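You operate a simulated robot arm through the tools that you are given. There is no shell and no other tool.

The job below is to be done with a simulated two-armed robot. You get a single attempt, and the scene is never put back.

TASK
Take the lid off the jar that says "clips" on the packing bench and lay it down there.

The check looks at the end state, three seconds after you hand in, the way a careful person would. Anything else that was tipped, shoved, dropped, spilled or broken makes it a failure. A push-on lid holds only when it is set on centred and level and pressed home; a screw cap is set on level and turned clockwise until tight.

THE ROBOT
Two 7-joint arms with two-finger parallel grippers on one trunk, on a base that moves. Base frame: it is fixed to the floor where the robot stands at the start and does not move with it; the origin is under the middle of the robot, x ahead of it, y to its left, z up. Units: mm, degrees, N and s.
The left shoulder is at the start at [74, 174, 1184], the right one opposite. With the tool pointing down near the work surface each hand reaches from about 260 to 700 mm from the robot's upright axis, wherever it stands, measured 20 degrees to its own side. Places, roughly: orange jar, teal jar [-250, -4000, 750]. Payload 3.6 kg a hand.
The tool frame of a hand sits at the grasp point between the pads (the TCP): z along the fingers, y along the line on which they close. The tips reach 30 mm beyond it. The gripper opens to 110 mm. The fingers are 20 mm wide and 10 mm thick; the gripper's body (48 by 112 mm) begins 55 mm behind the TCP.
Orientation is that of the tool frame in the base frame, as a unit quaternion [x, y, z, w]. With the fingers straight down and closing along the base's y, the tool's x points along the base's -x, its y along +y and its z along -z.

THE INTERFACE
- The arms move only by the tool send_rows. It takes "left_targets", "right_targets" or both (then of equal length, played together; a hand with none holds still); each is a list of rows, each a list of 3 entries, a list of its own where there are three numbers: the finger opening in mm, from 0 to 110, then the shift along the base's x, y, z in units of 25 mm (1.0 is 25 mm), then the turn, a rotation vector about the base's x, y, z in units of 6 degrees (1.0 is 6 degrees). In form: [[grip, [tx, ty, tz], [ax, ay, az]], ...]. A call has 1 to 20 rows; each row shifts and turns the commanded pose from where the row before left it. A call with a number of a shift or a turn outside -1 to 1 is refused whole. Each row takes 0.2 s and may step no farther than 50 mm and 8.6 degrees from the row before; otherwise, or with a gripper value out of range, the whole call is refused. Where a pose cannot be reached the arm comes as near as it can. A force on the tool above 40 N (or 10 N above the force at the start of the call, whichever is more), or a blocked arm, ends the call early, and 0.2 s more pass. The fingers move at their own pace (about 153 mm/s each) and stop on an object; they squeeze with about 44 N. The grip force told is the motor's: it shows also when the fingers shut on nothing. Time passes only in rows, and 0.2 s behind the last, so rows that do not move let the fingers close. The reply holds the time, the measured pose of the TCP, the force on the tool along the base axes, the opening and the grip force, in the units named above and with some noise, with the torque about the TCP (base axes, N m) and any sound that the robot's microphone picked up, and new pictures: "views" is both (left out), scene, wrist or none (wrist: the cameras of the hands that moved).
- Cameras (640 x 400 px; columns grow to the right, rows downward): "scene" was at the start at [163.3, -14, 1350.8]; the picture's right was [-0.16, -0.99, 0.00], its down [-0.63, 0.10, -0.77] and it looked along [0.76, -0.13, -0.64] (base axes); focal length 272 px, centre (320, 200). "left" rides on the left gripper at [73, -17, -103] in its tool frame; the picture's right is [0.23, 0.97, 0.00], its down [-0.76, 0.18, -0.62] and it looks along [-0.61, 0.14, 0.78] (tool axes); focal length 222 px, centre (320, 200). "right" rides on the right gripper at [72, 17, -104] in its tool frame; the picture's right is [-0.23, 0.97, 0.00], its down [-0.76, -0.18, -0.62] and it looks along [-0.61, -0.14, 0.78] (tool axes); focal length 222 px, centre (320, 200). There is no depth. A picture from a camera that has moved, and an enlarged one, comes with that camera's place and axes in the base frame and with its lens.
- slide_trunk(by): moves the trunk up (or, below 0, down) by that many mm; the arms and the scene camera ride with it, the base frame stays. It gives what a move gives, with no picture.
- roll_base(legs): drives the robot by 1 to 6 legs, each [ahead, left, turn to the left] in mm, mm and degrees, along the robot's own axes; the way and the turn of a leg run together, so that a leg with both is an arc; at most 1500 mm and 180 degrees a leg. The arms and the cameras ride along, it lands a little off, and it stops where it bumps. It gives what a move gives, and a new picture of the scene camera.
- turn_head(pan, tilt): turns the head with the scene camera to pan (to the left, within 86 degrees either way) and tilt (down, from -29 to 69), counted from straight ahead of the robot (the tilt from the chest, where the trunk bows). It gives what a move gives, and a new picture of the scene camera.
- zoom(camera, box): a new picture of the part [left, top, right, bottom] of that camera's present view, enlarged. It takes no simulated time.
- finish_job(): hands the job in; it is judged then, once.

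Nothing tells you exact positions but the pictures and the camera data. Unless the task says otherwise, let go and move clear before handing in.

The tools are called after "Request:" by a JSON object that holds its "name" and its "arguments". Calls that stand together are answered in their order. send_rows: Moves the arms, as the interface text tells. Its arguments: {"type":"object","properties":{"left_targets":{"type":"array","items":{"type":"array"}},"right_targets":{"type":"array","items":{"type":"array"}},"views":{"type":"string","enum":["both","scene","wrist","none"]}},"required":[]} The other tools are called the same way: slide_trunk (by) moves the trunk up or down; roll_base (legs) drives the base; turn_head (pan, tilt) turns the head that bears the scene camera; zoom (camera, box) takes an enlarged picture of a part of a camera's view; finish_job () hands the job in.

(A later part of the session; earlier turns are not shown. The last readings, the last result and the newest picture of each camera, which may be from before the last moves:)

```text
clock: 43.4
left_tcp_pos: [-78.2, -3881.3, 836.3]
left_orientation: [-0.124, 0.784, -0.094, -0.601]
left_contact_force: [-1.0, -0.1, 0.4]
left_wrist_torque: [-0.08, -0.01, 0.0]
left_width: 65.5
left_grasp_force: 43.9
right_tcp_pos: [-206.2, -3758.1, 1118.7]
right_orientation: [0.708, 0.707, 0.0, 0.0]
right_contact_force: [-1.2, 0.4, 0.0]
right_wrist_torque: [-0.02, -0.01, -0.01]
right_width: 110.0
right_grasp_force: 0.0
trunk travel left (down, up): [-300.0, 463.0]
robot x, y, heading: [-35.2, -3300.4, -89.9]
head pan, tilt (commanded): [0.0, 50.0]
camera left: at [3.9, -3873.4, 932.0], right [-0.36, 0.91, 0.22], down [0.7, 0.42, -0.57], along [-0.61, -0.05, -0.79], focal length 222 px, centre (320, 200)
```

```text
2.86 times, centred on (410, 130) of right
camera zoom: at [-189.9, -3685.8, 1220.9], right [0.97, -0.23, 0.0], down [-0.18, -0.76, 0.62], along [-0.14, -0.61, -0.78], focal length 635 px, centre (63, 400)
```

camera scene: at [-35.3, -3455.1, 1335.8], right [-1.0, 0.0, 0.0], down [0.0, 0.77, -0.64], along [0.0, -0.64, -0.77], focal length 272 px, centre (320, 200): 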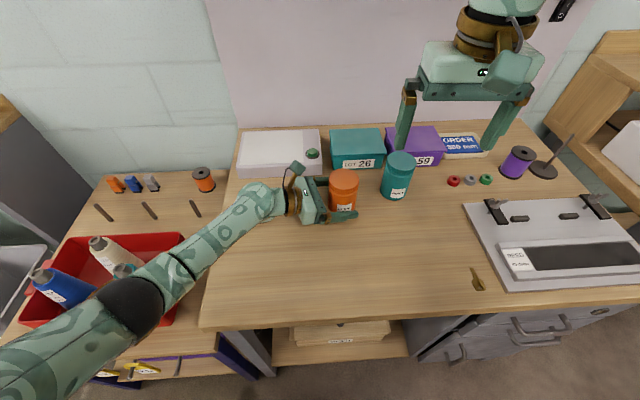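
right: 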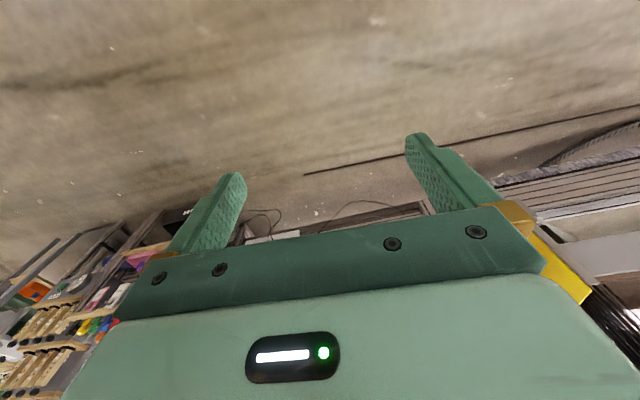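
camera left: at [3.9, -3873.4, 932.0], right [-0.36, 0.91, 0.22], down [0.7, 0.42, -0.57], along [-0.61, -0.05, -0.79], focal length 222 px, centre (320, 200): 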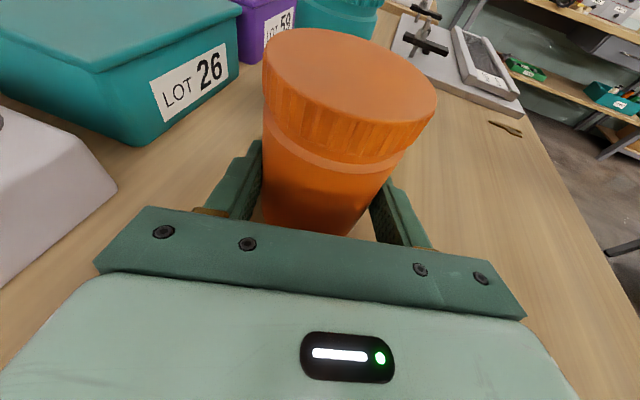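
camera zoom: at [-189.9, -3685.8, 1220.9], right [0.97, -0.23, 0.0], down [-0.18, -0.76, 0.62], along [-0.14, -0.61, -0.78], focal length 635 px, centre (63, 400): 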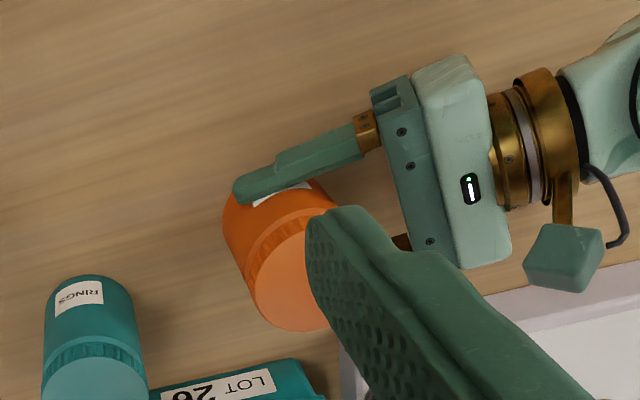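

The lid centre is about (−89, −3886) with its top near z 894. I'll bring the right hand above it at safe height, yawing clockwise by 114° so its fingers straddle the lid clear of the left hand, with room for a counter-clockwise stroke.

Request:
{"name": "send_rows", "arguments": {"right_targets": [[100, [0.2457, -0.2695, 0], [0, 0, -1.0]], [100, [0.2457, -0.2695, 0], [0, 0, -1.0]], [100, [0.2457, -0.2695, 0], [0, 0, -1.0]], [100, [0.2457, -0.2695, 0], [0, 0, -1.0]], [100, [0.2457, -0.2695, 0], [0, 0, -1.0]], [100, [0.2457, -0.2695, 0], [0, 0, -1.0]], [100, [0.2457, -0.2695, 0], [0, 0, -1.0]], [100, [0.2457, -0.2695, 0], [0, 0, -1.0]], [100, [0.2457, -0.2695, 0], [0, 0, -1.0]], [100, [0.2457, -0.2695, 0], [0, 0, -1.0]], [100, [0.2457, -0.2695, 0], [0, 0, -1.0]], [100, [0.2457, -0.2695, 0], [0, 0, -1.0]], [100, [0.2457, -0.2695, 0], [0, 0, -1.0]], [100, [0.2457, -0.2695, 0], [0, 0, -1.0]], [100, [0.2457, -0.2695, 0], [0, 0, -1.0]], [100, [0.2457, -0.2695, 0], [0, 0, -1.0]], [100, [0.2457, -0.2695, 0], [0, 0, -1.0]], [100, [0.2457, -0.2695, 0], [0, 0, -1.0]], [100, [0.2457, -0.2695, 0], [0, 0, -1.0]]], "views": "both"}}

```text
clock: 47.4
left_tcp_pos: [-78.0, -3881.9, 836.6]
left_orientation: [-0.125, 0.784, -0.095, -0.601]
left_contact_force: [0.1, -0.4, 0.9]
left_wrist_torque: [-0.08, -0.04, 0.0]
left_width: 65.4
left_grasp_force: 43.6
right_tcp_pos: [-90.0, -3884.2, 1118.2]
right_orientation: [0.978, -0.209, 0.001, 0.0]
right_contact_force: [0.0, -0.1, -0.6]
right_wrist_torque: [0.0, 0.0, 0.03]
right_width: 99.9
right_grasp_force: 0.1
trunk travel left (down, up): [-300.0, 463.0]
robot x, y, heading: [-34.2, -3298.2, -89.9]
head pan, tilt (commanded): [0.0, 50.0]
camera scene: at [-35.2, -3455.1, 1335.9], right [-1.0, 0.0, 0.0], down [0.0, 0.77, -0.64], along [0.0, -0.64, -0.77], focal length 272 px, centre (320, 200)
camera right: at [-32.1, -3929.8, 1220.4], right [-0.61, -0.8, 0.0], down [-0.62, 0.47, 0.62], along [-0.5, 0.38, -0.78], focal length 222 px, centre (320, 200)
```

scene: 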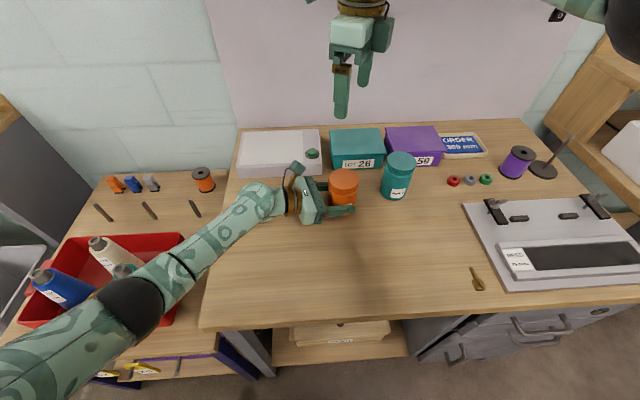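
right: 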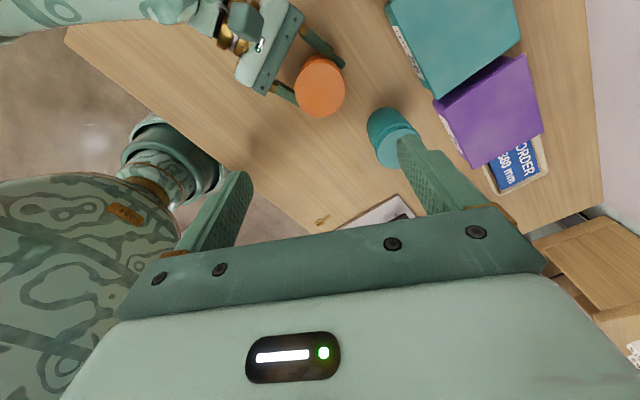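

The right hand is above the lid, and its camera puts the lid at (−87, −3888), in agreement. I'll descend to just above the lid top with the fingers open to 100 mm.

Request:
{"name": "send_rows", "arguments": {"right_targets": [[100, [0.05, -0.09, -0.92], [0, 0, 0]], [100, [0, 0, -0.92], [0, 0, 0]], [100, [0, 0, -0.92], [0, 0, 0]], [100, [0, 0, -0.92], [0, 0, 0]], [100, [0, 0, -0.92], [0, 0, 0]], [100, [0, 0, -0.92], [0, 0, 0]], [100, [0, 0, -0.92], [0, 0, 0]], [100, [0, 0, -0.92], [0, 0, 0]]], "views": "both"}}

```text
clock: 49.2
left_tcp_pos: [-78.5, -3880.5, 834.7]
left_orientation: [-0.125, 0.784, -0.095, -0.601]
left_contact_force: [0.0, -0.2, 0.4]
left_wrist_torque: [-0.06, -0.04, -0.01]
left_width: 65.7
left_grasp_force: 44.1
right_tcp_pos: [-88.3, -3886.2, 932.4]
right_orientation: [0.978, -0.208, 0.0, 0.0]
right_contact_force: [-0.4, 0.1, -0.6]
right_wrist_torque: [0.01, -0.02, -0.02]
right_width: 100.0
right_grasp_force: 0.0
trunk travel left (down, up): [-300.0, 463.0]
robot x, y, heading: [-37.5, -3297.5, -89.8]
head pan, tilt (commanded): [0.0, 50.0]
camera scene: at [-35.3, -3455.1, 1335.9], right [-1.0, 0.0, 0.0], down [0.0, 0.77, -0.64], along [0.0, -0.64, -0.77], focal length 272 px, centre (320, 200)
camera right: at [-30.5, -3932.5, 1036.4], right [-0.6, -0.8, 0.0], down [-0.62, 0.47, 0.62], along [-0.5, 0.38, -0.78], focal length 222 px, centre (320, 200)
```

scene: 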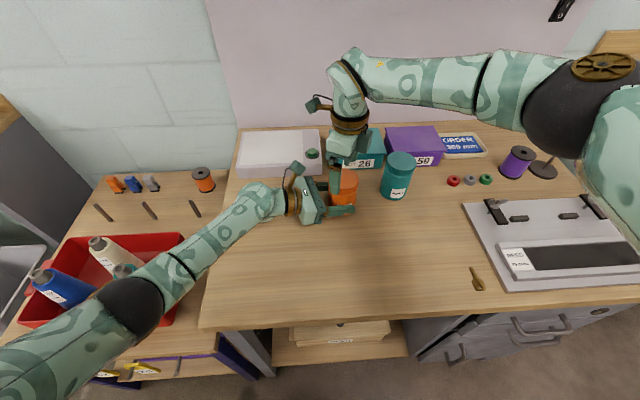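
right: 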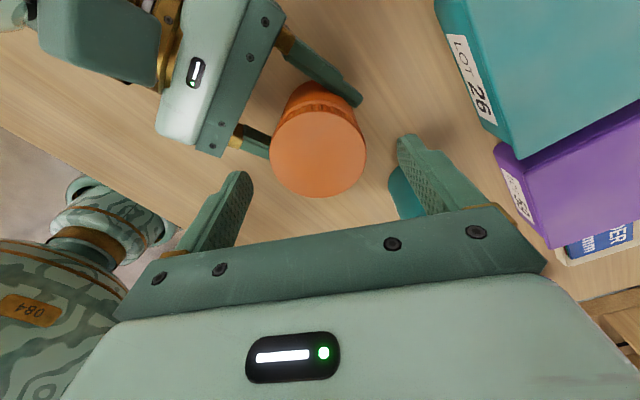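

Request:
{"name": "zoom", "arguments": {"camera": "scene", "box": [270, 80, 410, 230]}}

Request:
{"name": "zoom", "arguments": {"camera": "left", "box": [0, 0, 640, 400]}}

```text
2.67 times, centred on (340, 155) of scene
camera zoom: at [-35.3, -3455.1, 1335.9], right [-1.0, 0.0, 0.0], down [0.0, 0.77, -0.64], along [0.0, -0.64, -0.77], focal length 726 px, centre (267, 320)
```

zoom: 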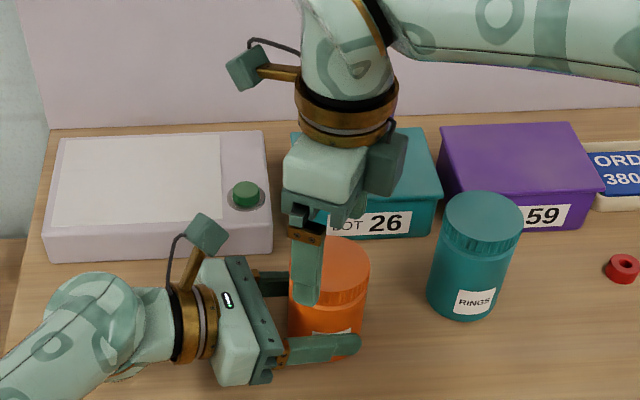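

```text
1.00 times, centred on (320, 200) of left (not enlarged: the box is as wide or as high as the picture)
camera zoom: at [4.1, -3873.4, 932.0], right [-0.36, 0.91, 0.22], down [0.7, 0.42, -0.57], along [-0.61, -0.05, -0.79], focal length 222 px, centre (320, 200)
```

zoom: 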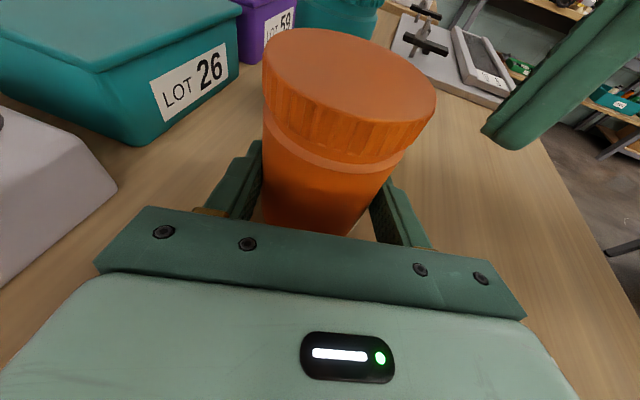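

Clearances are good. I'll descend 24 mm so the fingertips reach down beside the lid's rim.

Request:
{"name": "send_rows", "arguments": {"right_targets": [[100, [0, 0, -0.5], [0, 0, 0]], [100, [0, 0, -0.46], [0, 0, 0]]], "views": "both"}}

Request:
{"name": "zoom", "arguments": {"camera": "left", "box": [0, 0, 640, 400]}}

Request:
{"name": "zoom", "arguments": {"camera": "scene", "box": [290, 130, 410, 220]}}

```text
clock: 49.8
left_tcp_pos: [-78.2, -3880.7, 836.1]
left_orientation: [-0.125, 0.783, -0.095, -0.601]
left_contact_force: [0.0, 0.1, -0.2]
left_wrist_torque: [-0.06, -0.03, -0.01]
left_width: 65.4
left_grasp_force: 44.4
right_tcp_pos: [-88.2, -3887.1, 909.8]
right_orientation: [0.978, -0.208, -0.001, 0.0]
right_contact_force: [-0.5, -0.2, 0.5]
right_wrist_torque: [-0.03, -0.05, 0.01]
right_width: 99.8
right_grasp_force: 0.0
trunk travel left (down, up): [-300.0, 463.0]
robot x, y, heading: [-36.2, -3298.5, -90.0]
head pan, tilt (commanded): [0.0, 50.0]
camera scene: at [-35.3, -3455.1, 1335.9], right [-1.0, 0.0, 0.0], down [0.0, 0.77, -0.64], along [0.0, -0.64, -0.77], focal length 272 px, centre (320, 200)
camera right: at [-30.2, -3932.2, 1012.8], right [-0.6, -0.8, 0.0], down [-0.62, 0.47, 0.62], along [-0.5, 0.38, -0.78], focal length 222 px, centre (320, 200)
```

scene: 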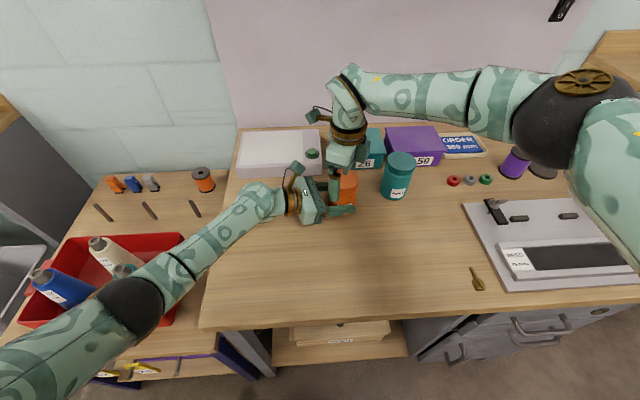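
right: 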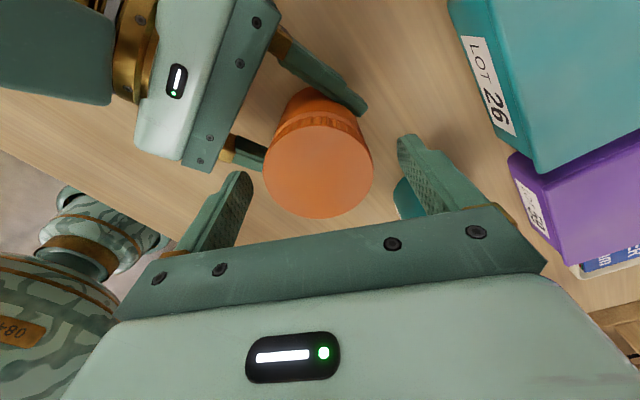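

```text
1.00 times, centred on (320, 200) of left (not enlarged: the box is as wide or as high as the picture)
camera zoom: at [4.0, -3873.4, 932.0], right [-0.36, 0.91, 0.22], down [0.7, 0.42, -0.57], along [-0.61, -0.05, -0.79], focal length 222 px, centre (320, 200)
```

zoom: 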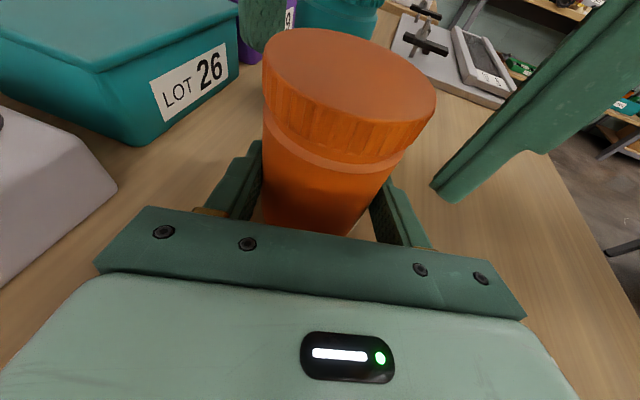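

```text
4.44 times, centred on (350, 175) of scene
camera zoom: at [-35.3, -3455.1, 1335.9], right [-1.0, 0.0, 0.0], down [0.0, 0.77, -0.64], along [0.0, -0.64, -0.77], focal length 1210 px, centre (187, 311)
```

zoom: 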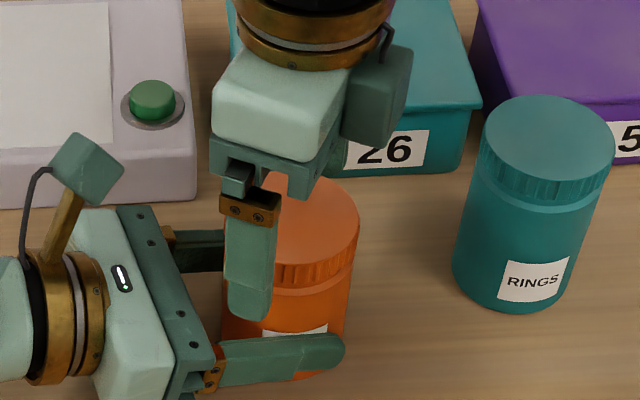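

The right fingertips straddle the lid rim, which spans about z 880–898. I'll close them gently on the lid.

Request:
{"name": "send_rows", "arguments": {"right_targets": [[90, [0, 0, 0], [0, 0, 0]], [82, [0, 0, 0], [0, 0, 0]], [76, [0, 0, 0], [0, 0, 0]], [74, [0, 0, 0], [0, 0, 0]], [72, [0, 0, 0], [0, 0, 0]], [71, [0, 0, 0], [0, 0, 0]], [70, [0, 0, 0], [0, 0, 0]], [69, [0, 0, 0], [0, 0, 0]], [68, [0, 0, 0], [0, 0, 0]], [67, [0, 0, 0], [0, 0, 0]], [65, [0, 0, 0], [0, 0, 0]], [62, [0, 0, 0], [0, 0, 0]]], "views": "both"}}

```text
clock: 52.4
left_tcp_pos: [-78.1, -3880.7, 837.3]
left_orientation: [-0.125, 0.783, -0.095, -0.602]
left_contact_force: [-4.3, -8.7, -1.2]
left_wrist_torque: [0.46, -0.17, 0.01]
left_width: 65.4
left_grasp_force: 44.4
right_tcp_pos: [-87.6, -3886.9, 910.3]
right_orientation: [0.978, -0.208, 0.0, -0.001]
right_contact_force: [3.1, 9.8, 0.7]
right_wrist_torque: [0.22, -0.09, 0.06]
right_width: 65.7
right_grasp_force: 44.2
trunk travel left (down, up): [-300.0, 463.0]
robot x, y, heading: [-33.5, -3295.9, -90.1]
head pan, tilt (commanded): [0.0, 50.0]
camera scene: at [-35.3, -3455.2, 1335.8], right [-1.0, 0.0, 0.0], down [0.0, 0.77, -0.64], along [0.0, -0.64, -0.77], focal length 272 px, centre (320, 200)
camera right: at [-29.6, -3931.6, 1012.6], right [-0.6, -0.8, 0.0], down [-0.62, 0.47, 0.62], along [-0.5, 0.38, -0.78], focal length 222 px, centre (320, 200)
```

scene: 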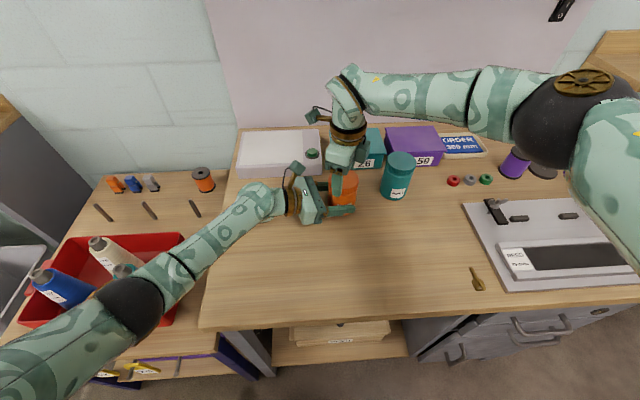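
right: 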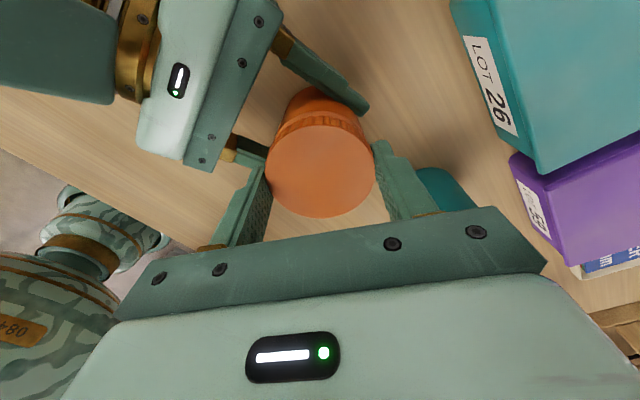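

The lid is gripped at 65.7 mm, with a side load of about 10 N between the hands. I'll ease the right hand about 1.5 mm to relieve that before twisting.

Request:
{"name": "send_rows", "arguments": {"right_targets": [[62, [0.02, 0.06, 0], [0, 0, 0]], [62, [0, 0, 0], [0, 0, 0]]], "views": "none"}}

```text
clock: 53.0
left_tcp_pos: [-77.9, -3881.8, 835.8]
left_orientation: [-0.123, 0.784, -0.094, -0.602]
left_contact_force: [-2.4, -5.2, -0.4]
left_wrist_torque: [0.01, -0.04, -0.11]
left_width: 65.5
left_grasp_force: 43.8
right_tcp_pos: [-88.5, -3885.8, 910.6]
right_orientation: [0.978, -0.208, 0.0, 0.001]
right_contact_force: [3.1, 4.2, -0.6]
right_wrist_torque: [0.22, -0.24, 0.17]
right_width: 65.9
right_grasp_force: 43.8
trunk travel left (down, up): [-300.0, 463.0]
robot x, y, heading: [-37.6, -3301.5, -90.1]
head pan, tilt (commanded): [0.0, 50.0]
```

Side load is now about 5 N. I'll try a small counter-clockwise twist and watch the torque.

Request:
{"name": "send_rows", "arguments": {"right_targets": [[62, [0.01, 0.03, 0], [0, 0, 0.5]], [62, [0, 0, 0], [0, 0, 0.5]], [62, [0, 0, 0], [0, 0, 0.5]], [62, [0, 0, 0], [0, 0, 0.5]]], "views": "both"}}

```text
clock: 54.0
left_tcp_pos: [-78.5, -3880.3, 835.8]
left_orientation: [-0.123, 0.784, -0.094, -0.601]
left_contact_force: [-3.1, 3.9, 1.7]
left_wrist_torque: [-0.57, -0.05, -0.04]
left_width: 65.5
left_grasp_force: 43.5
right_tcp_pos: [-87.7, -3884.7, 910.2]
right_orientation: [0.995, -0.105, 0.0, 0.001]
right_contact_force: [2.5, -4.4, 0.5]
right_wrist_torque: [0.1, -0.2, 0.02]
right_width: 66.1
right_grasp_force: 43.8
trunk travel left (down, up): [-300.0, 463.0]
robot x, y, heading: [-38.7, -3297.7, -89.8]
head pan, tilt (commanded): [0.0, 50.0]
camera scene: at [-35.2, -3455.2, 1335.9], right [-1.0, 0.0, 0.0], down [0.0, 0.77, -0.64], along [0.0, -0.64, -0.77], focal length 272 px, centre (320, 200)
camera right: at [-21.8, -3916.9, 1012.9], right [-0.42, -0.91, 0.0], down [-0.71, 0.33, 0.62], along [-0.56, 0.26, -0.78], focal length 222 px, centre (320, 200)
```

scene: 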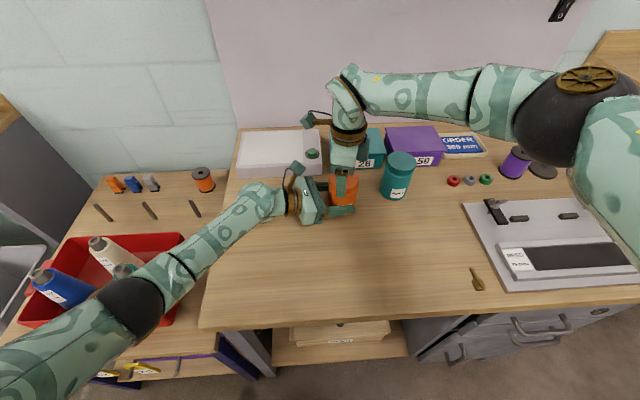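
right: 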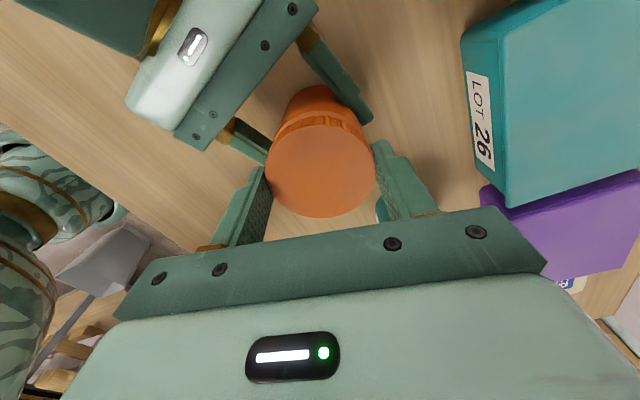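

It turned 12° with little resistance. I'll keep turning counter-clockwise and watch the vertical force as the cap rises.

Request:
{"name": "send_rows", "arguments": {"right_targets": [[62, [-0.01, -0.025, 0], [0, 0, 0.8]], [62, [0, 0, 0], [0, 0, 0.8]], [62, [0, 0, 0], [0, 0, 0.8]], [62, [0, 0, 0], [0, 0, 0.8]], [62, [0, 0, 0], [0, 0, 0.8]], [62, [0, 0, 0], [0, 0, 0.8]]], "views": "both"}}

Request:
{"name": "zoom", "arguments": {"camera": "left", "box": [160, 0, 560, 250]}}

```text
clock: 55.4
left_tcp_pos: [-78.2, -3879.7, 835.0]
left_orientation: [-0.124, 0.784, -0.094, -0.602]
left_contact_force: [-6.8, -2.3, -0.1]
left_wrist_torque: [0.03, -0.2, -0.08]
left_width: 65.3
left_grasp_force: 43.7
right_tcp_pos: [-87.0, -3884.9, 910.1]
right_orientation: [0.989, 0.146, 0.001, 0.0]
right_contact_force: [4.8, 2.8, 4.6]
right_wrist_torque: [0.1, -0.1, -0.03]
right_width: 65.9
right_grasp_force: 43.9
trunk travel left (down, up): [-300.0, 463.0]
robot x, y, heading: [-36.3, -3299.4, -89.9]
head pan, tilt (commanded): [0.0, 50.0]
camera scene: at [-35.5, -3454.8, 1335.9], right [-1.0, 0.0, 0.0], down [0.0, 0.77, -0.64], along [0.0, -0.64, -0.77], focal length 272 px, centre (320, 200)
camera right: at [-14.9, -3880.5, 1012.9], right [0.07, -1.0, 0.0], down [-0.78, -0.05, 0.62], along [-0.62, -0.04, -0.78], focal length 222 px, centre (320, 200)
```

scene: 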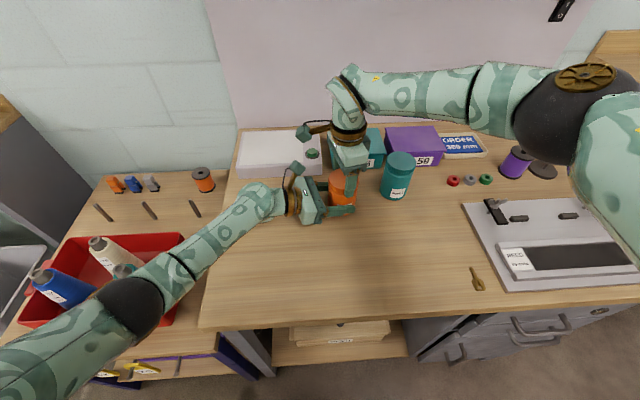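
right: 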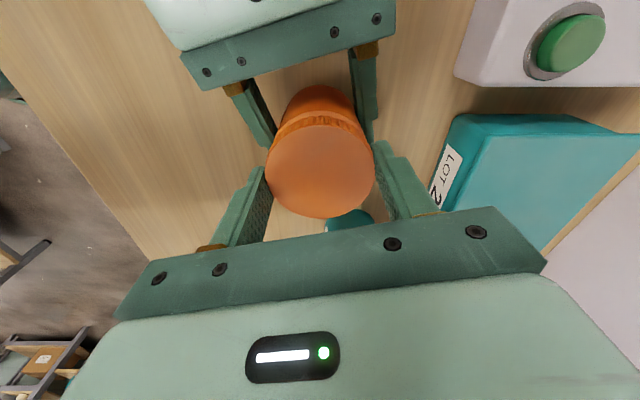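

```text
1.60 times, centred on (360, 125) of left
camera zoom: at [4.0, -3873.3, 932.0], right [-0.36, 0.91, 0.22], down [0.7, 0.42, -0.57], along [-0.61, -0.05, -0.79], focal length 355 px, centre (256, 320)
```

zoom: 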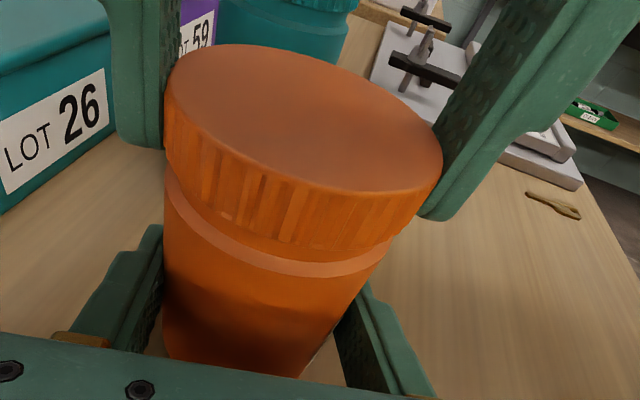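

The cap is turning and pushing up on the hand (+4.6 N), so the thread is backing off. I'll raise slightly while continuing to turn.

Request:
{"name": "send_rows", "arguments": {"right_targets": [[62, [0.03, 0, 0.05], [0, 0, 0.8]], [62, [0, 0.01, 0.01], [0, 0, 0.8]], [62, [0, 0.01, 0.01], [0, 0, 0.8]], [62, [0, 0, 0.01], [0, 0, 0.8]], [62, [0, 0, 0.01], [0, 0, 0.8]]], "views": "both"}}

Request:
{"name": "zoom", "arguments": {"camera": "left", "box": [160, 0, 560, 250]}}

```text
clock: 56.6
left_tcp_pos: [-78.0, -3880.6, 835.6]
left_orientation: [-0.124, 0.783, -0.094, -0.602]
left_contact_force: [0.6, -0.3, 3.1]
left_wrist_torque: [-0.02, 0.16, 0.0]
left_width: 65.5
left_grasp_force: 43.6
right_tcp_pos: [-87.1, -3884.9, 911.0]
right_orientation: [0.937, 0.349, 0.0, -0.001]
right_contact_force: [-1.1, 0.3, -5.5]
right_wrist_torque: [-0.01, -0.02, -0.01]
right_width: 65.9
right_grasp_force: 44.2
trunk travel left (down, up): [-300.0, 463.0]
robot x, y, heading: [-38.3, -3297.4, -90.4]
head pan, tilt (commanded): [0.0, 50.0]
camera scene: at [-35.3, -3455.4, 1335.8], right [-1.0, 0.0, 0.0], down [0.0, 0.77, -0.64], along [0.0, -0.64, -0.77], focal length 272 px, centre (320, 200)
camera right: at [-23.1, -3851.1, 1014.2], right [0.46, -0.89, 0.0], down [-0.69, -0.36, 0.62], along [-0.55, -0.29, -0.78], focal length 222 px, centre (320, 200)
```

scene: 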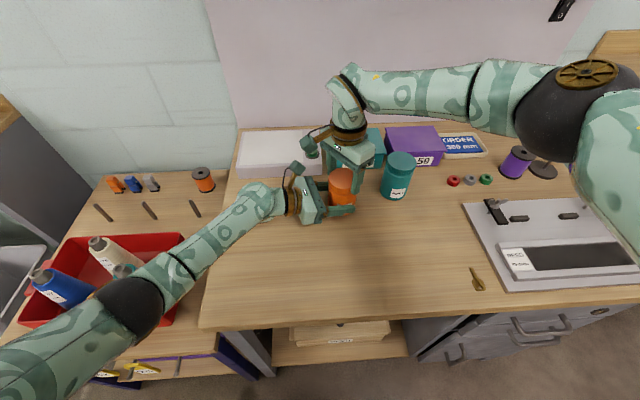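
right: 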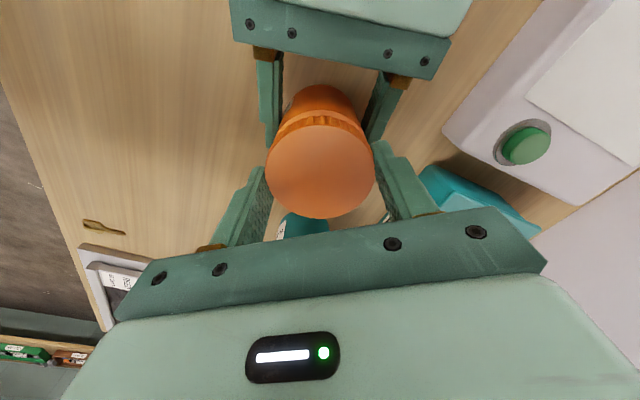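

```text
1.60 times, centred on (360, 125) of left
camera zoom: at [4.2, -3873.8, 932.1], right [-0.36, 0.91, 0.22], down [0.7, 0.42, -0.57], along [-0.61, -0.05, -0.79], focal length 355 px, centre (256, 320)
```

zoom: 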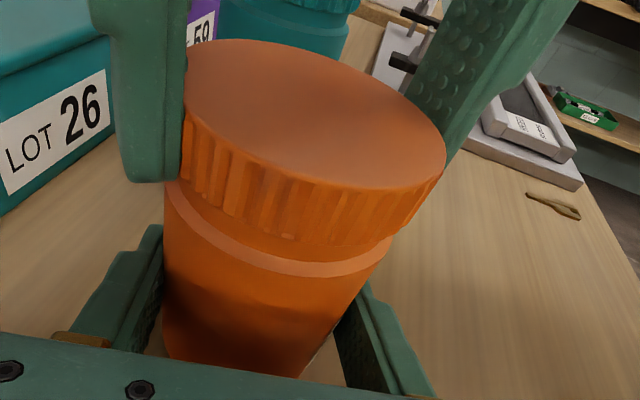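

The gap under the lid is growing, so it is unscrewing. I lifted slightly too much (−5.5 N), so I'll hold height and keep turning.

Request:
{"name": "send_rows", "arguments": {"right_targets": [[62, [0, 0, 0], [0, 0, 0.8]], [62, [0, 0, 0], [0, 0, 0.8]], [62, [0, 0, 0], [0, 0, 0.8]], [62, [0, 0, 0], [0, 0, 0.8]], [62, [0, 0, 0], [0, 0, 0.8]], [62, [0, 0, 0], [0, 0, 0.8]], [62, [0, 0, 0], [0, 0, 0.8]]], "views": "wrist"}}

Request:
{"name": "zoom", "arguments": {"camera": "left", "box": [160, 0, 560, 250]}}

Request:
{"name": "zoom", "arguments": {"camera": "scene", "box": [270, 100, 410, 230]}}

```text
clock: 58.2
left_tcp_pos: [-78.7, -3881.2, 836.4]
left_orientation: [-0.124, 0.784, -0.094, -0.601]
left_contact_force: [9.5, -5.3, 8.2]
left_wrist_torque: [0.28, 0.6, 0.1]
left_width: 65.6
left_grasp_force: 44.0
right_tcp_pos: [-88.1, -3885.1, 911.5]
right_orientation: [0.796, 0.605, 0.0, 0.0]
right_contact_force: [-10.3, 4.4, -9.5]
right_wrist_torque: [0.08, 0.28, -0.02]
right_width: 65.9
right_grasp_force: 43.9
trunk travel left (down, up): [-300.0, 463.0]
robot x, y, heading: [-33.9, -3300.8, -90.1]
head pan, tilt (commanded): [0.0, 50.0]
camera right: at [-53.1, -3820.6, 1014.7], right [0.88, -0.48, 0.0], down [-0.37, -0.69, 0.62], along [-0.3, -0.54, -0.78], focal length 222 px, centre (320, 200)
```

right: 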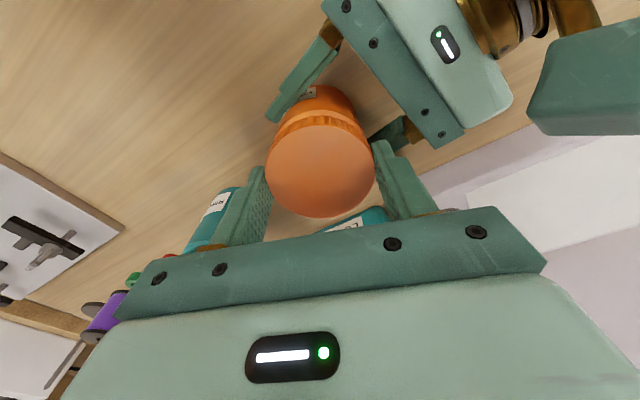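

```text
1.60 times, centred on (360, 125) of left
camera zoom: at [4.6, -3874.1, 932.0], right [-0.36, 0.91, 0.22], down [0.7, 0.42, -0.57], along [-0.61, -0.05, -0.79], focal length 355 px, centre (256, 320)
```

zoom: 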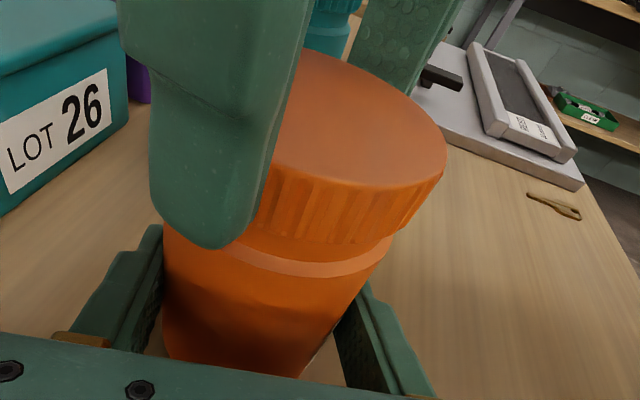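

```text
3.08 times, centred on (340, 165) of scene
camera zoom: at [-35.3, -3455.4, 1335.8], right [-1.0, 0.0, 0.0], down [0.0, 0.77, -0.64], along [0.0, -0.64, -0.77], focal length 838 px, centre (258, 308)
```

zoom: 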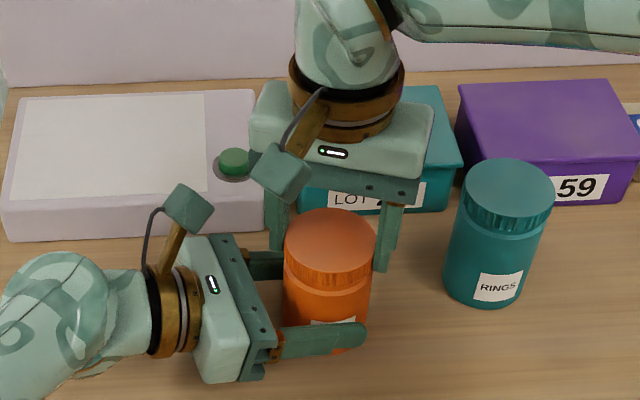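

The lid has turned about 98° but is still threaded, and side loads of about 10 N have built up from slight eccentricity. I'll relax these by shifting the right hand a little. The gripper can keep rotating because it clears the left hand.

Request:
{"name": "send_rows", "arguments": {"right_targets": [[62, [-0.05, 0.02, -0.04], [0, 0, 0]], [62, [0, 0, 0], [0, 0, 0.8]], [62, [0, 0, 0], [0, 0, 0.8]]], "views": "none"}}

```text
clock: 59.0
left_tcp_pos: [-78.7, -3881.0, 836.2]
left_orientation: [-0.124, 0.783, -0.095, -0.601]
left_contact_force: [6.7, -7.8, 4.4]
left_wrist_torque: [0.15, 0.22, 0.09]
left_width: 65.3
left_grasp_force: 43.8
right_tcp_pos: [-88.0, -3884.6, 911.3]
right_orientation: [0.743, 0.669, 0.0, -0.001]
right_contact_force: [-6.9, 6.4, -2.4]
right_wrist_torque: [0.14, 0.22, -0.01]
right_width: 66.0
right_grasp_force: 44.3
trunk travel left (down, up): [-300.0, 463.0]
robot x, y, heading: [-37.1, -3300.2, -90.0]
head pan, tilt (commanded): [0.0, 50.0]
```

Request:
{"name": "send_rows", "arguments": {"right_targets": [[62, [-0.03, 0.03, 0], [0, 0, 0.8]], [62, [-0.01, 0.01, 0], [0, 0, 0.8]], [62, [0, 0.01, 0], [0, 0, 0.8]], [62, [0, 0.01, 0], [0, 0, 0.8]]], "views": "both"}}

Request:
{"name": "zoom", "arguments": {"camera": "left", "box": [160, 0, 560, 250]}}

Request:
{"name": "zoom", "arguments": {"camera": "scene", "box": [270, 100, 410, 230]}}

```text
clock: 60.0
left_tcp_pos: [-78.7, -3878.9, 835.8]
left_orientation: [-0.124, 0.784, -0.094, -0.6]
left_contact_force: [2.1, 3.8, 4.2]
left_wrist_torque: [-0.68, -0.17, -0.1]
left_width: 65.4
left_grasp_force: 43.9
right_tcp_pos: [-89.9, -3884.1, 910.4]
right_orientation: [0.622, 0.783, -0.001, 0.0]
right_contact_force: [-1.2, -6.2, 0.8]
right_wrist_torque: [0.09, 0.02, -0.05]
right_width: 66.0
right_grasp_force: 43.6
trunk travel left (down, up): [-300.0, 463.0]
robot x, y, heading: [-35.5, -3297.9, -90.1]
head pan, tilt (commanded): [0.0, 50.0]
camera scene: at [-35.1, -3455.0, 1335.9], right [-1.0, 0.0, 0.0], down [0.0, 0.77, -0.64], along [0.0, -0.64, -0.77], focal length 272 px, centre (320, 200)
camera right: at [-90.7, -3809.2, 1013.9], right [1.0, 0.0, 0.0], down [0.0, -0.78, 0.63], along [0.0, -0.63, -0.78], focal length 222 px, centre (320, 200)
```

scene: 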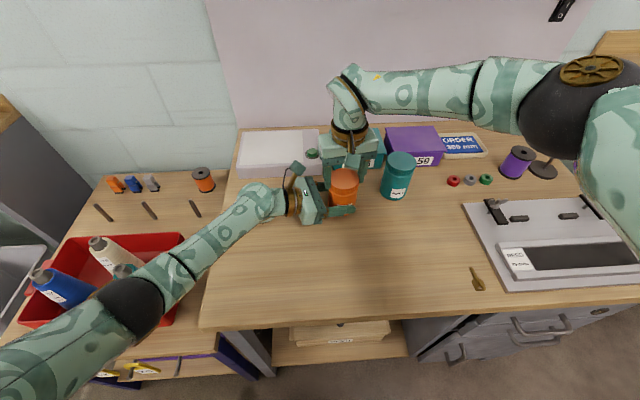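
right: 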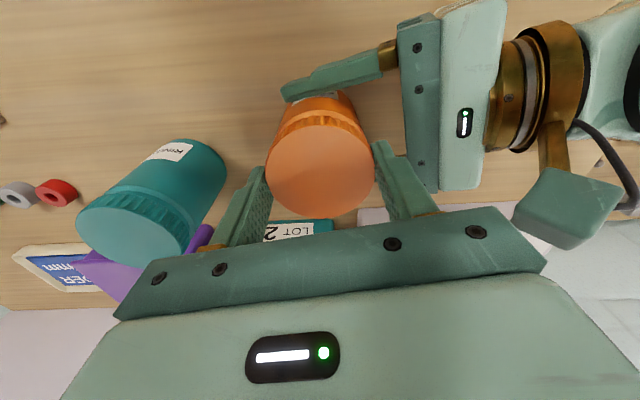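

```text
1.60 times, centred on (360, 125) of left
camera zoom: at [3.6, -3872.8, 931.9], right [-0.35, 0.91, 0.22], down [0.71, 0.41, -0.57], along [-0.61, -0.05, -0.79], focal length 355 px, centre (256, 320)
```

zoom: 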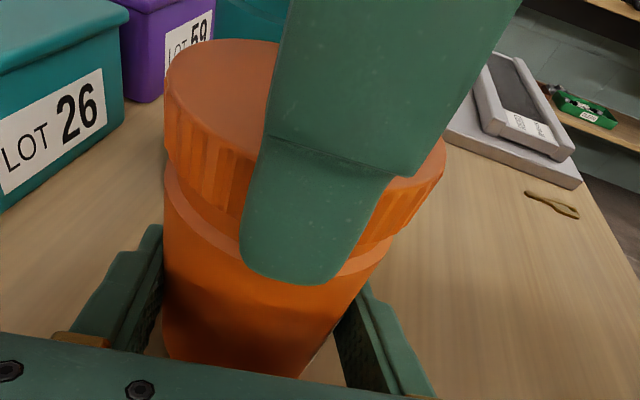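

```text
3.08 times, centred on (340, 165) of scene
camera zoom: at [-35.1, -3455.0, 1335.9], right [-1.0, 0.0, 0.0], down [0.0, 0.77, -0.64], along [0.0, -0.64, -0.77], focal length 838 px, centre (258, 308)
```

zoom: 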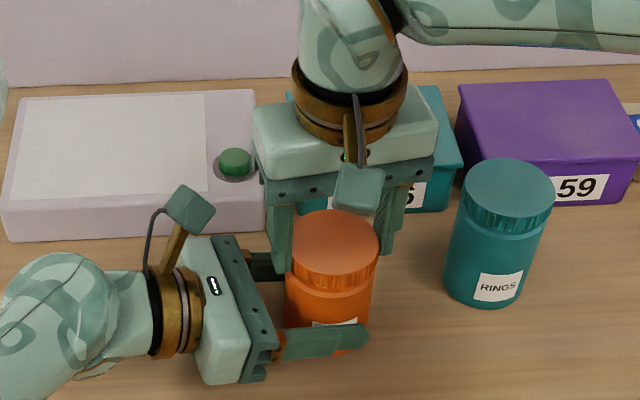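

About 127° turned so far, forces are small and the clearance holds. Continuing.

Request:
{"name": "send_rows", "arguments": {"right_targets": [[62, [0, -0.03, 0], [0, 0, 0.8]], [62, [0, 0, 0], [0, 0, 0.8]], [62, [0, 0, 0], [0, 0, 0.8]], [62, [0, 0, 0], [0, 0, 0.8]], [62, [0, 0, 0.01], [0, 0, 0.8]]], "views": "none"}}

Request:
{"name": "zoom", "arguments": {"camera": "left", "box": [160, 0, 560, 250]}}

Request:
{"name": "zoom", "arguments": {"camera": "scene", "box": [270, 100, 410, 230]}}

```text
clock: 61.2
left_tcp_pos: [-78.9, -3880.5, 836.2]
left_orientation: [-0.124, 0.784, -0.094, -0.602]
left_contact_force: [-2.5, 4.9, 0.4]
left_wrist_torque: [-0.35, -0.1, -0.11]
left_width: 65.4
left_grasp_force: 43.8
right_tcp_pos: [-88.7, -3885.0, 911.6]
right_orientation: [0.588, 0.809, 0.001, 0.0]
right_contact_force: [-0.4, -3.5, 7.6]
right_wrist_torque: [-0.12, 0.01, 0.0]
right_width: 66.0
right_grasp_force: 43.6
right hand out of reach, approached as far as the arm can: row 2, 3, 4, 5
trunk travel left (down, up): [-300.0, 463.0]
robot x, y, heading: [-37.3, -3300.2, -90.2]
head pan, tilt (commanded): [0.0, 50.0]
```

```text
1.60 times, centred on (360, 125) of left
camera zoom: at [3.5, -3872.8, 932.0], right [-0.36, 0.91, 0.22], down [0.71, 0.42, -0.57], along [-0.61, -0.05, -0.79], focal length 355 px, centre (256, 320)
```

zoom: 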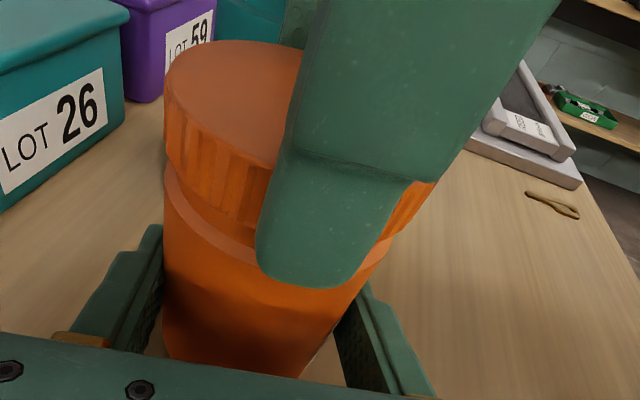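

```text
3.08 times, centred on (340, 165) of scene
camera zoom: at [-35.6, -3454.5, 1336.0], right [-1.0, 0.0, 0.0], down [0.0, 0.77, -0.64], along [0.0, -0.64, -0.77], focal length 838 px, centre (258, 308)
```

zoom: 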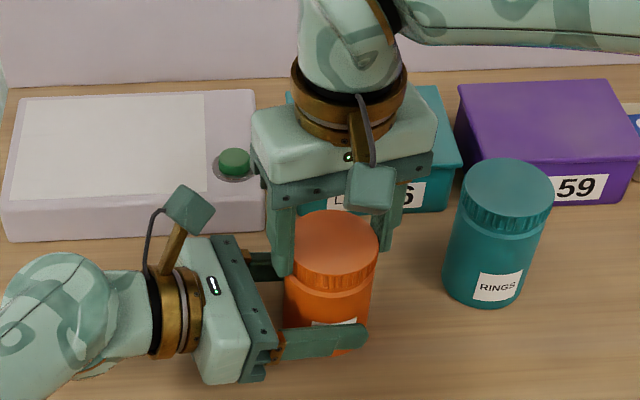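

The wrist reached its joint limit at about +18° yaw. I'll open the fingers just enough to free the lid, lift clear and rotate back for another stroke.

Request:
{"name": "send_rows", "arguments": {"right_targets": [[72, [0, 0, 0], [0, 0, 0]], [78, [0, 0, 0], [0, 0, 0]], [78, [0, 0, 0], [0, 0, 0]], [78, [0, 0, 0.4], [0, 0, 0]], [78, [0, 0, 0.5], [0, 0, 0]], [78, [0, 0, 0.5], [0, 0, 0]]], "views": "both"}}

Request:
{"name": "zoom", "arguments": {"camera": "left", "box": [160, 0, 560, 250]}}

Request:
{"name": "zoom", "arguments": {"camera": "scene", "box": [290, 130, 410, 220]}}

```text
clock: 62.6
left_tcp_pos: [-79.3, -3881.1, 836.4]
left_orientation: [-0.124, 0.784, -0.094, -0.601]
left_contact_force: [0.3, 0.9, -0.3]
left_wrist_torque: [-0.04, -0.07, -0.02]
left_width: 65.4
left_grasp_force: 43.4
right_tcp_pos: [-90.0, -3884.5, 933.8]
right_orientation: [0.589, 0.808, -0.001, 0.0]
right_contact_force: [0.4, 0.0, -0.1]
right_wrist_torque: [-0.04, 0.01, -0.02]
right_width: 77.8
right_grasp_force: 0.0
right hand out of reach, approached as far as the arm can: row 6
trunk travel left (down, up): [-300.0, 463.0]
robot x, y, heading: [-35.5, -3298.5, -89.9]
head pan, tilt (commanded): [0.0, 50.0]
camera scene: at [-35.2, -3455.1, 1335.8], right [-1.0, 0.0, 0.0], down [0.0, 0.77, -0.64], along [0.0, -0.64, -0.77], focal length 272 px, centre (320, 200)
camera right: at [-97.0, -3810.4, 1036.7], right [1.0, 0.08, 0.0], down [0.06, -0.78, 0.62], along [0.05, -0.62, -0.78], focal length 222 px, centre (320, 200)
```

scene: 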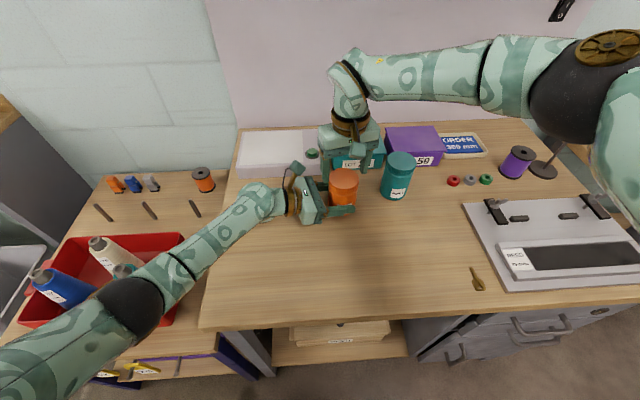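
right: 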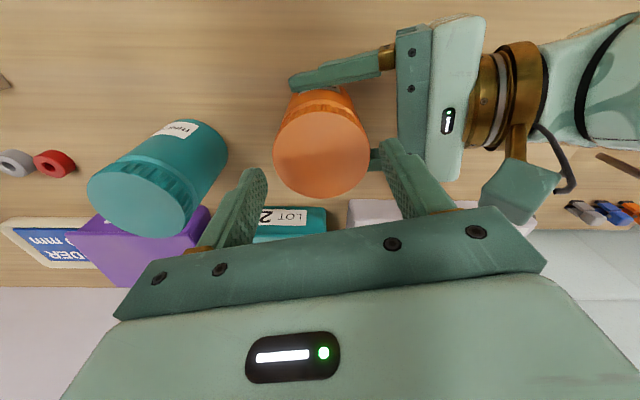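

```text
1.60 times, centred on (360, 125) of left
camera zoom: at [4.0, -3873.3, 931.9], right [-0.36, 0.91, 0.22], down [0.7, 0.42, -0.57], along [-0.61, -0.05, -0.79], focal length 355 px, centre (256, 320)
```

zoom: 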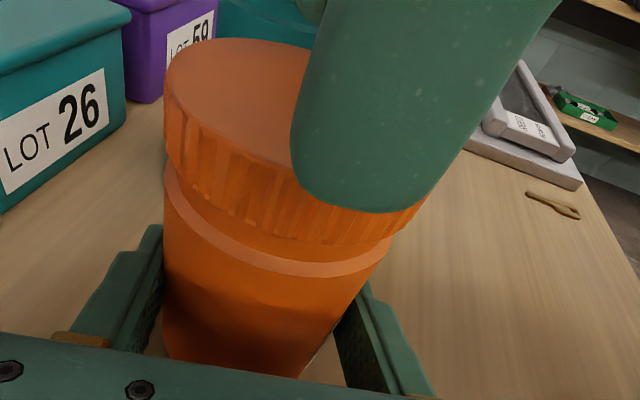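

```text
4.44 times, centred on (350, 175) of scene
camera zoom: at [-35.2, -3455.1, 1335.8], right [-1.0, 0.0, 0.0], down [0.0, 0.77, -0.64], along [0.0, -0.64, -0.77], focal length 1210 px, centre (187, 311)
```

zoom: 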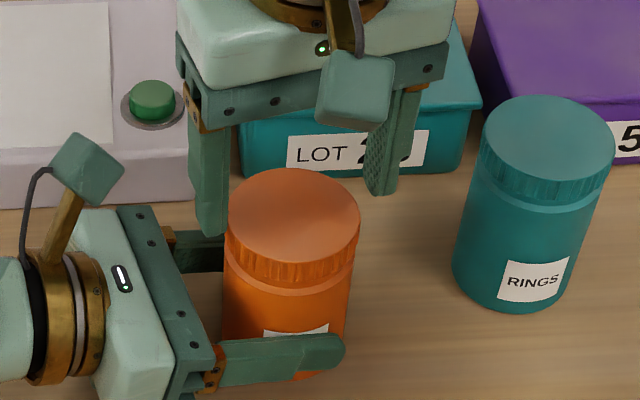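

The lid is released and has visibly risen a little. I'll raise a bit more and rotate the right hand back clockwise for the next stroke.

Request:
{"name": "send_rows", "arguments": {"right_targets": [[80, [0, 0, 0.6], [0, 0, -1.0]], [80, [0, 0, 0], [0, 0, -1.0]], [80, [0, 0, 0], [0, 0, -1.0]], [80, [0, 0, 0], [0, 0, -1.0]], [80, [0, 0, 0], [0, 0, -1.0]], [80, [0, 0, 0], [0, 0, -1.0]], [80, [0, 0, 0], [0, 0, -1.0]], [80, [0, 0, 0], [0, 0, -1.0]], [80, [0, 0, 0], [0, 0, -1.0]], [80, [0, 0, 0], [0, 0, -1.0]], [80, [0, 0, 0], [0, 0, -1.0]], [80, [0, 0, 0], [0, 0, -1.0]], [80, [0, 0, 0], [0, 0, -1.0]], [80, [0, 0, 0], [0, 0, -1.0]], [80, [0, 0, 0], [0, 0, -1.0]], [80, [0, 0, 0], [0, 0, -1.0]], [80, [0, 0, 0], [0, 0, -1.0]], [80, [0, 0, 0], [0, 0, -1.0]], [80, [0, 0, 0], [0, 0, -1.0]], [80, [0, 0, 0], [0, 0, -1.0]]], "views": "none"}}

```text
clock: 66.8
left_tcp_pos: [-78.4, -3881.6, 836.4]
left_orientation: [-0.124, 0.783, -0.095, -0.602]
left_contact_force: [-0.4, -0.2, 0.0]
left_wrist_torque: [-0.06, -0.04, -0.03]
left_width: 65.3
left_grasp_force: 43.7
right_tcp_pos: [-90.2, -3884.9, 948.1]
right_orientation: [0.994, -0.106, 0.0, -0.001]
right_contact_force: [-0.4, 0.0, -0.3]
right_wrist_torque: [-0.02, -0.03, 0.0]
right_width: 80.0
right_grasp_force: 0.0
trunk travel left (down, up): [-300.0, 463.0]
robot x, y, heading: [-32.3, -3302.5, -89.9]
head pan, tilt (commanded): [0.0, 50.0]
```

Request:
{"name": "send_rows", "arguments": {"right_targets": [[80, [0, 0, 0], [0, 0, -1.0]], [80, [0, 0, 0], [0, 0, -1.0]], [80, [0, 0, 0], [0, 0, -1.0]], [80, [0, 0, 0], [0, 0, -1.0]], [80, [0, 0, 0], [0, 0, -1.0]], [80, [0, 0, 0], [0, 0, -1.0]], [80, [0, 0, 0], [0, 0, -1.0]], [80, [0, 0, 0], [0, 0, -1.0]], [80, [0, 0, 0], [0, 0, -1.0]]], "views": "both"}}

Request:
{"name": "zoom", "arguments": {"camera": "scene", "box": [270, 100, 410, 230]}}

```text
clock: 68.8
left_tcp_pos: [-79.1, -3880.2, 835.8]
left_orientation: [-0.125, 0.784, -0.094, -0.6]
left_contact_force: [-1.0, -1.0, 0.3]
left_wrist_torque: [-0.01, -0.03, 0.0]
left_width: 65.5
left_grasp_force: 44.2
right_tcp_pos: [-89.4, -3883.8, 949.8]
right_orientation: [0.838, -0.546, 0.0, 0.0]
right_contact_force: [0.3, -1.3, -0.3]
right_wrist_torque: [-0.04, -0.01, -0.03]
right_width: 80.1
right_grasp_force: 0.1
trunk travel left (down, up): [-300.0, 463.0]
robot x, y, heading: [-35.9, -3297.9, -90.0]
head pan, tilt (commanded): [0.0, 50.0]
camera scene: at [-35.3, -3455.2, 1335.8], right [-1.0, 0.0, 0.0], down [0.0, 0.77, -0.64], along [0.0, -0.64, -0.77], focal length 272 px, centre (320, 200)
camera right: at [-76.4, -3957.3, 1051.0], right [-0.98, -0.19, 0.0], down [-0.15, 0.77, 0.62], along [-0.12, 0.61, -0.78], focal length 222 px, centre (320, 200)
```

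scene: 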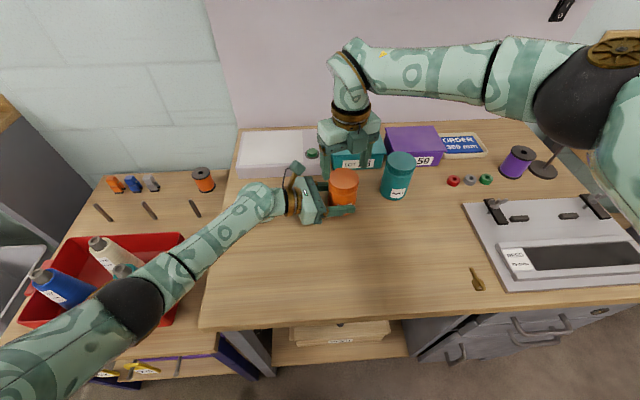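
right: 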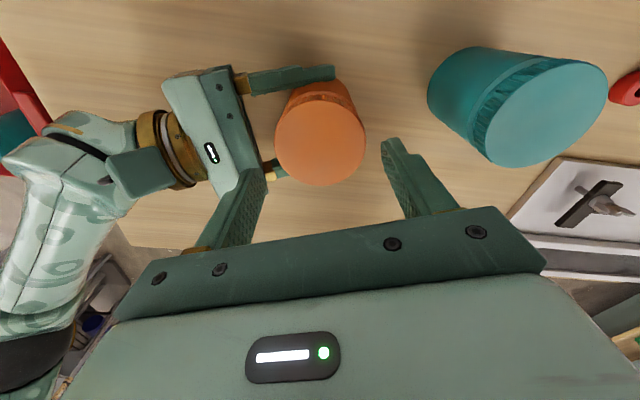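

```text
3.08 times, centred on (340, 165) of scene
camera zoom: at [-35.3, -3455.2, 1335.8], right [-1.0, 0.0, 0.0], down [0.0, 0.77, -0.64], along [0.0, -0.64, -0.77], focal length 838 px, centre (258, 308)
```

zoom: 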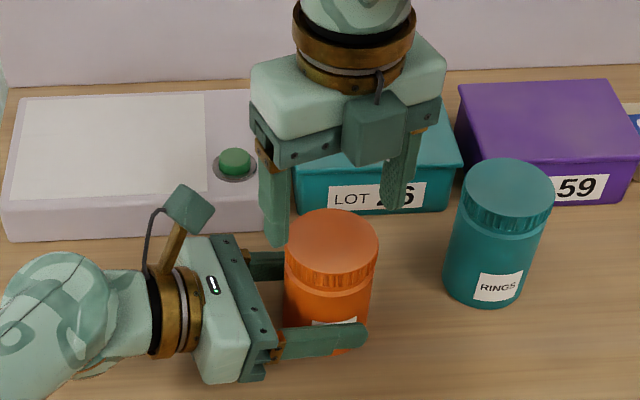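

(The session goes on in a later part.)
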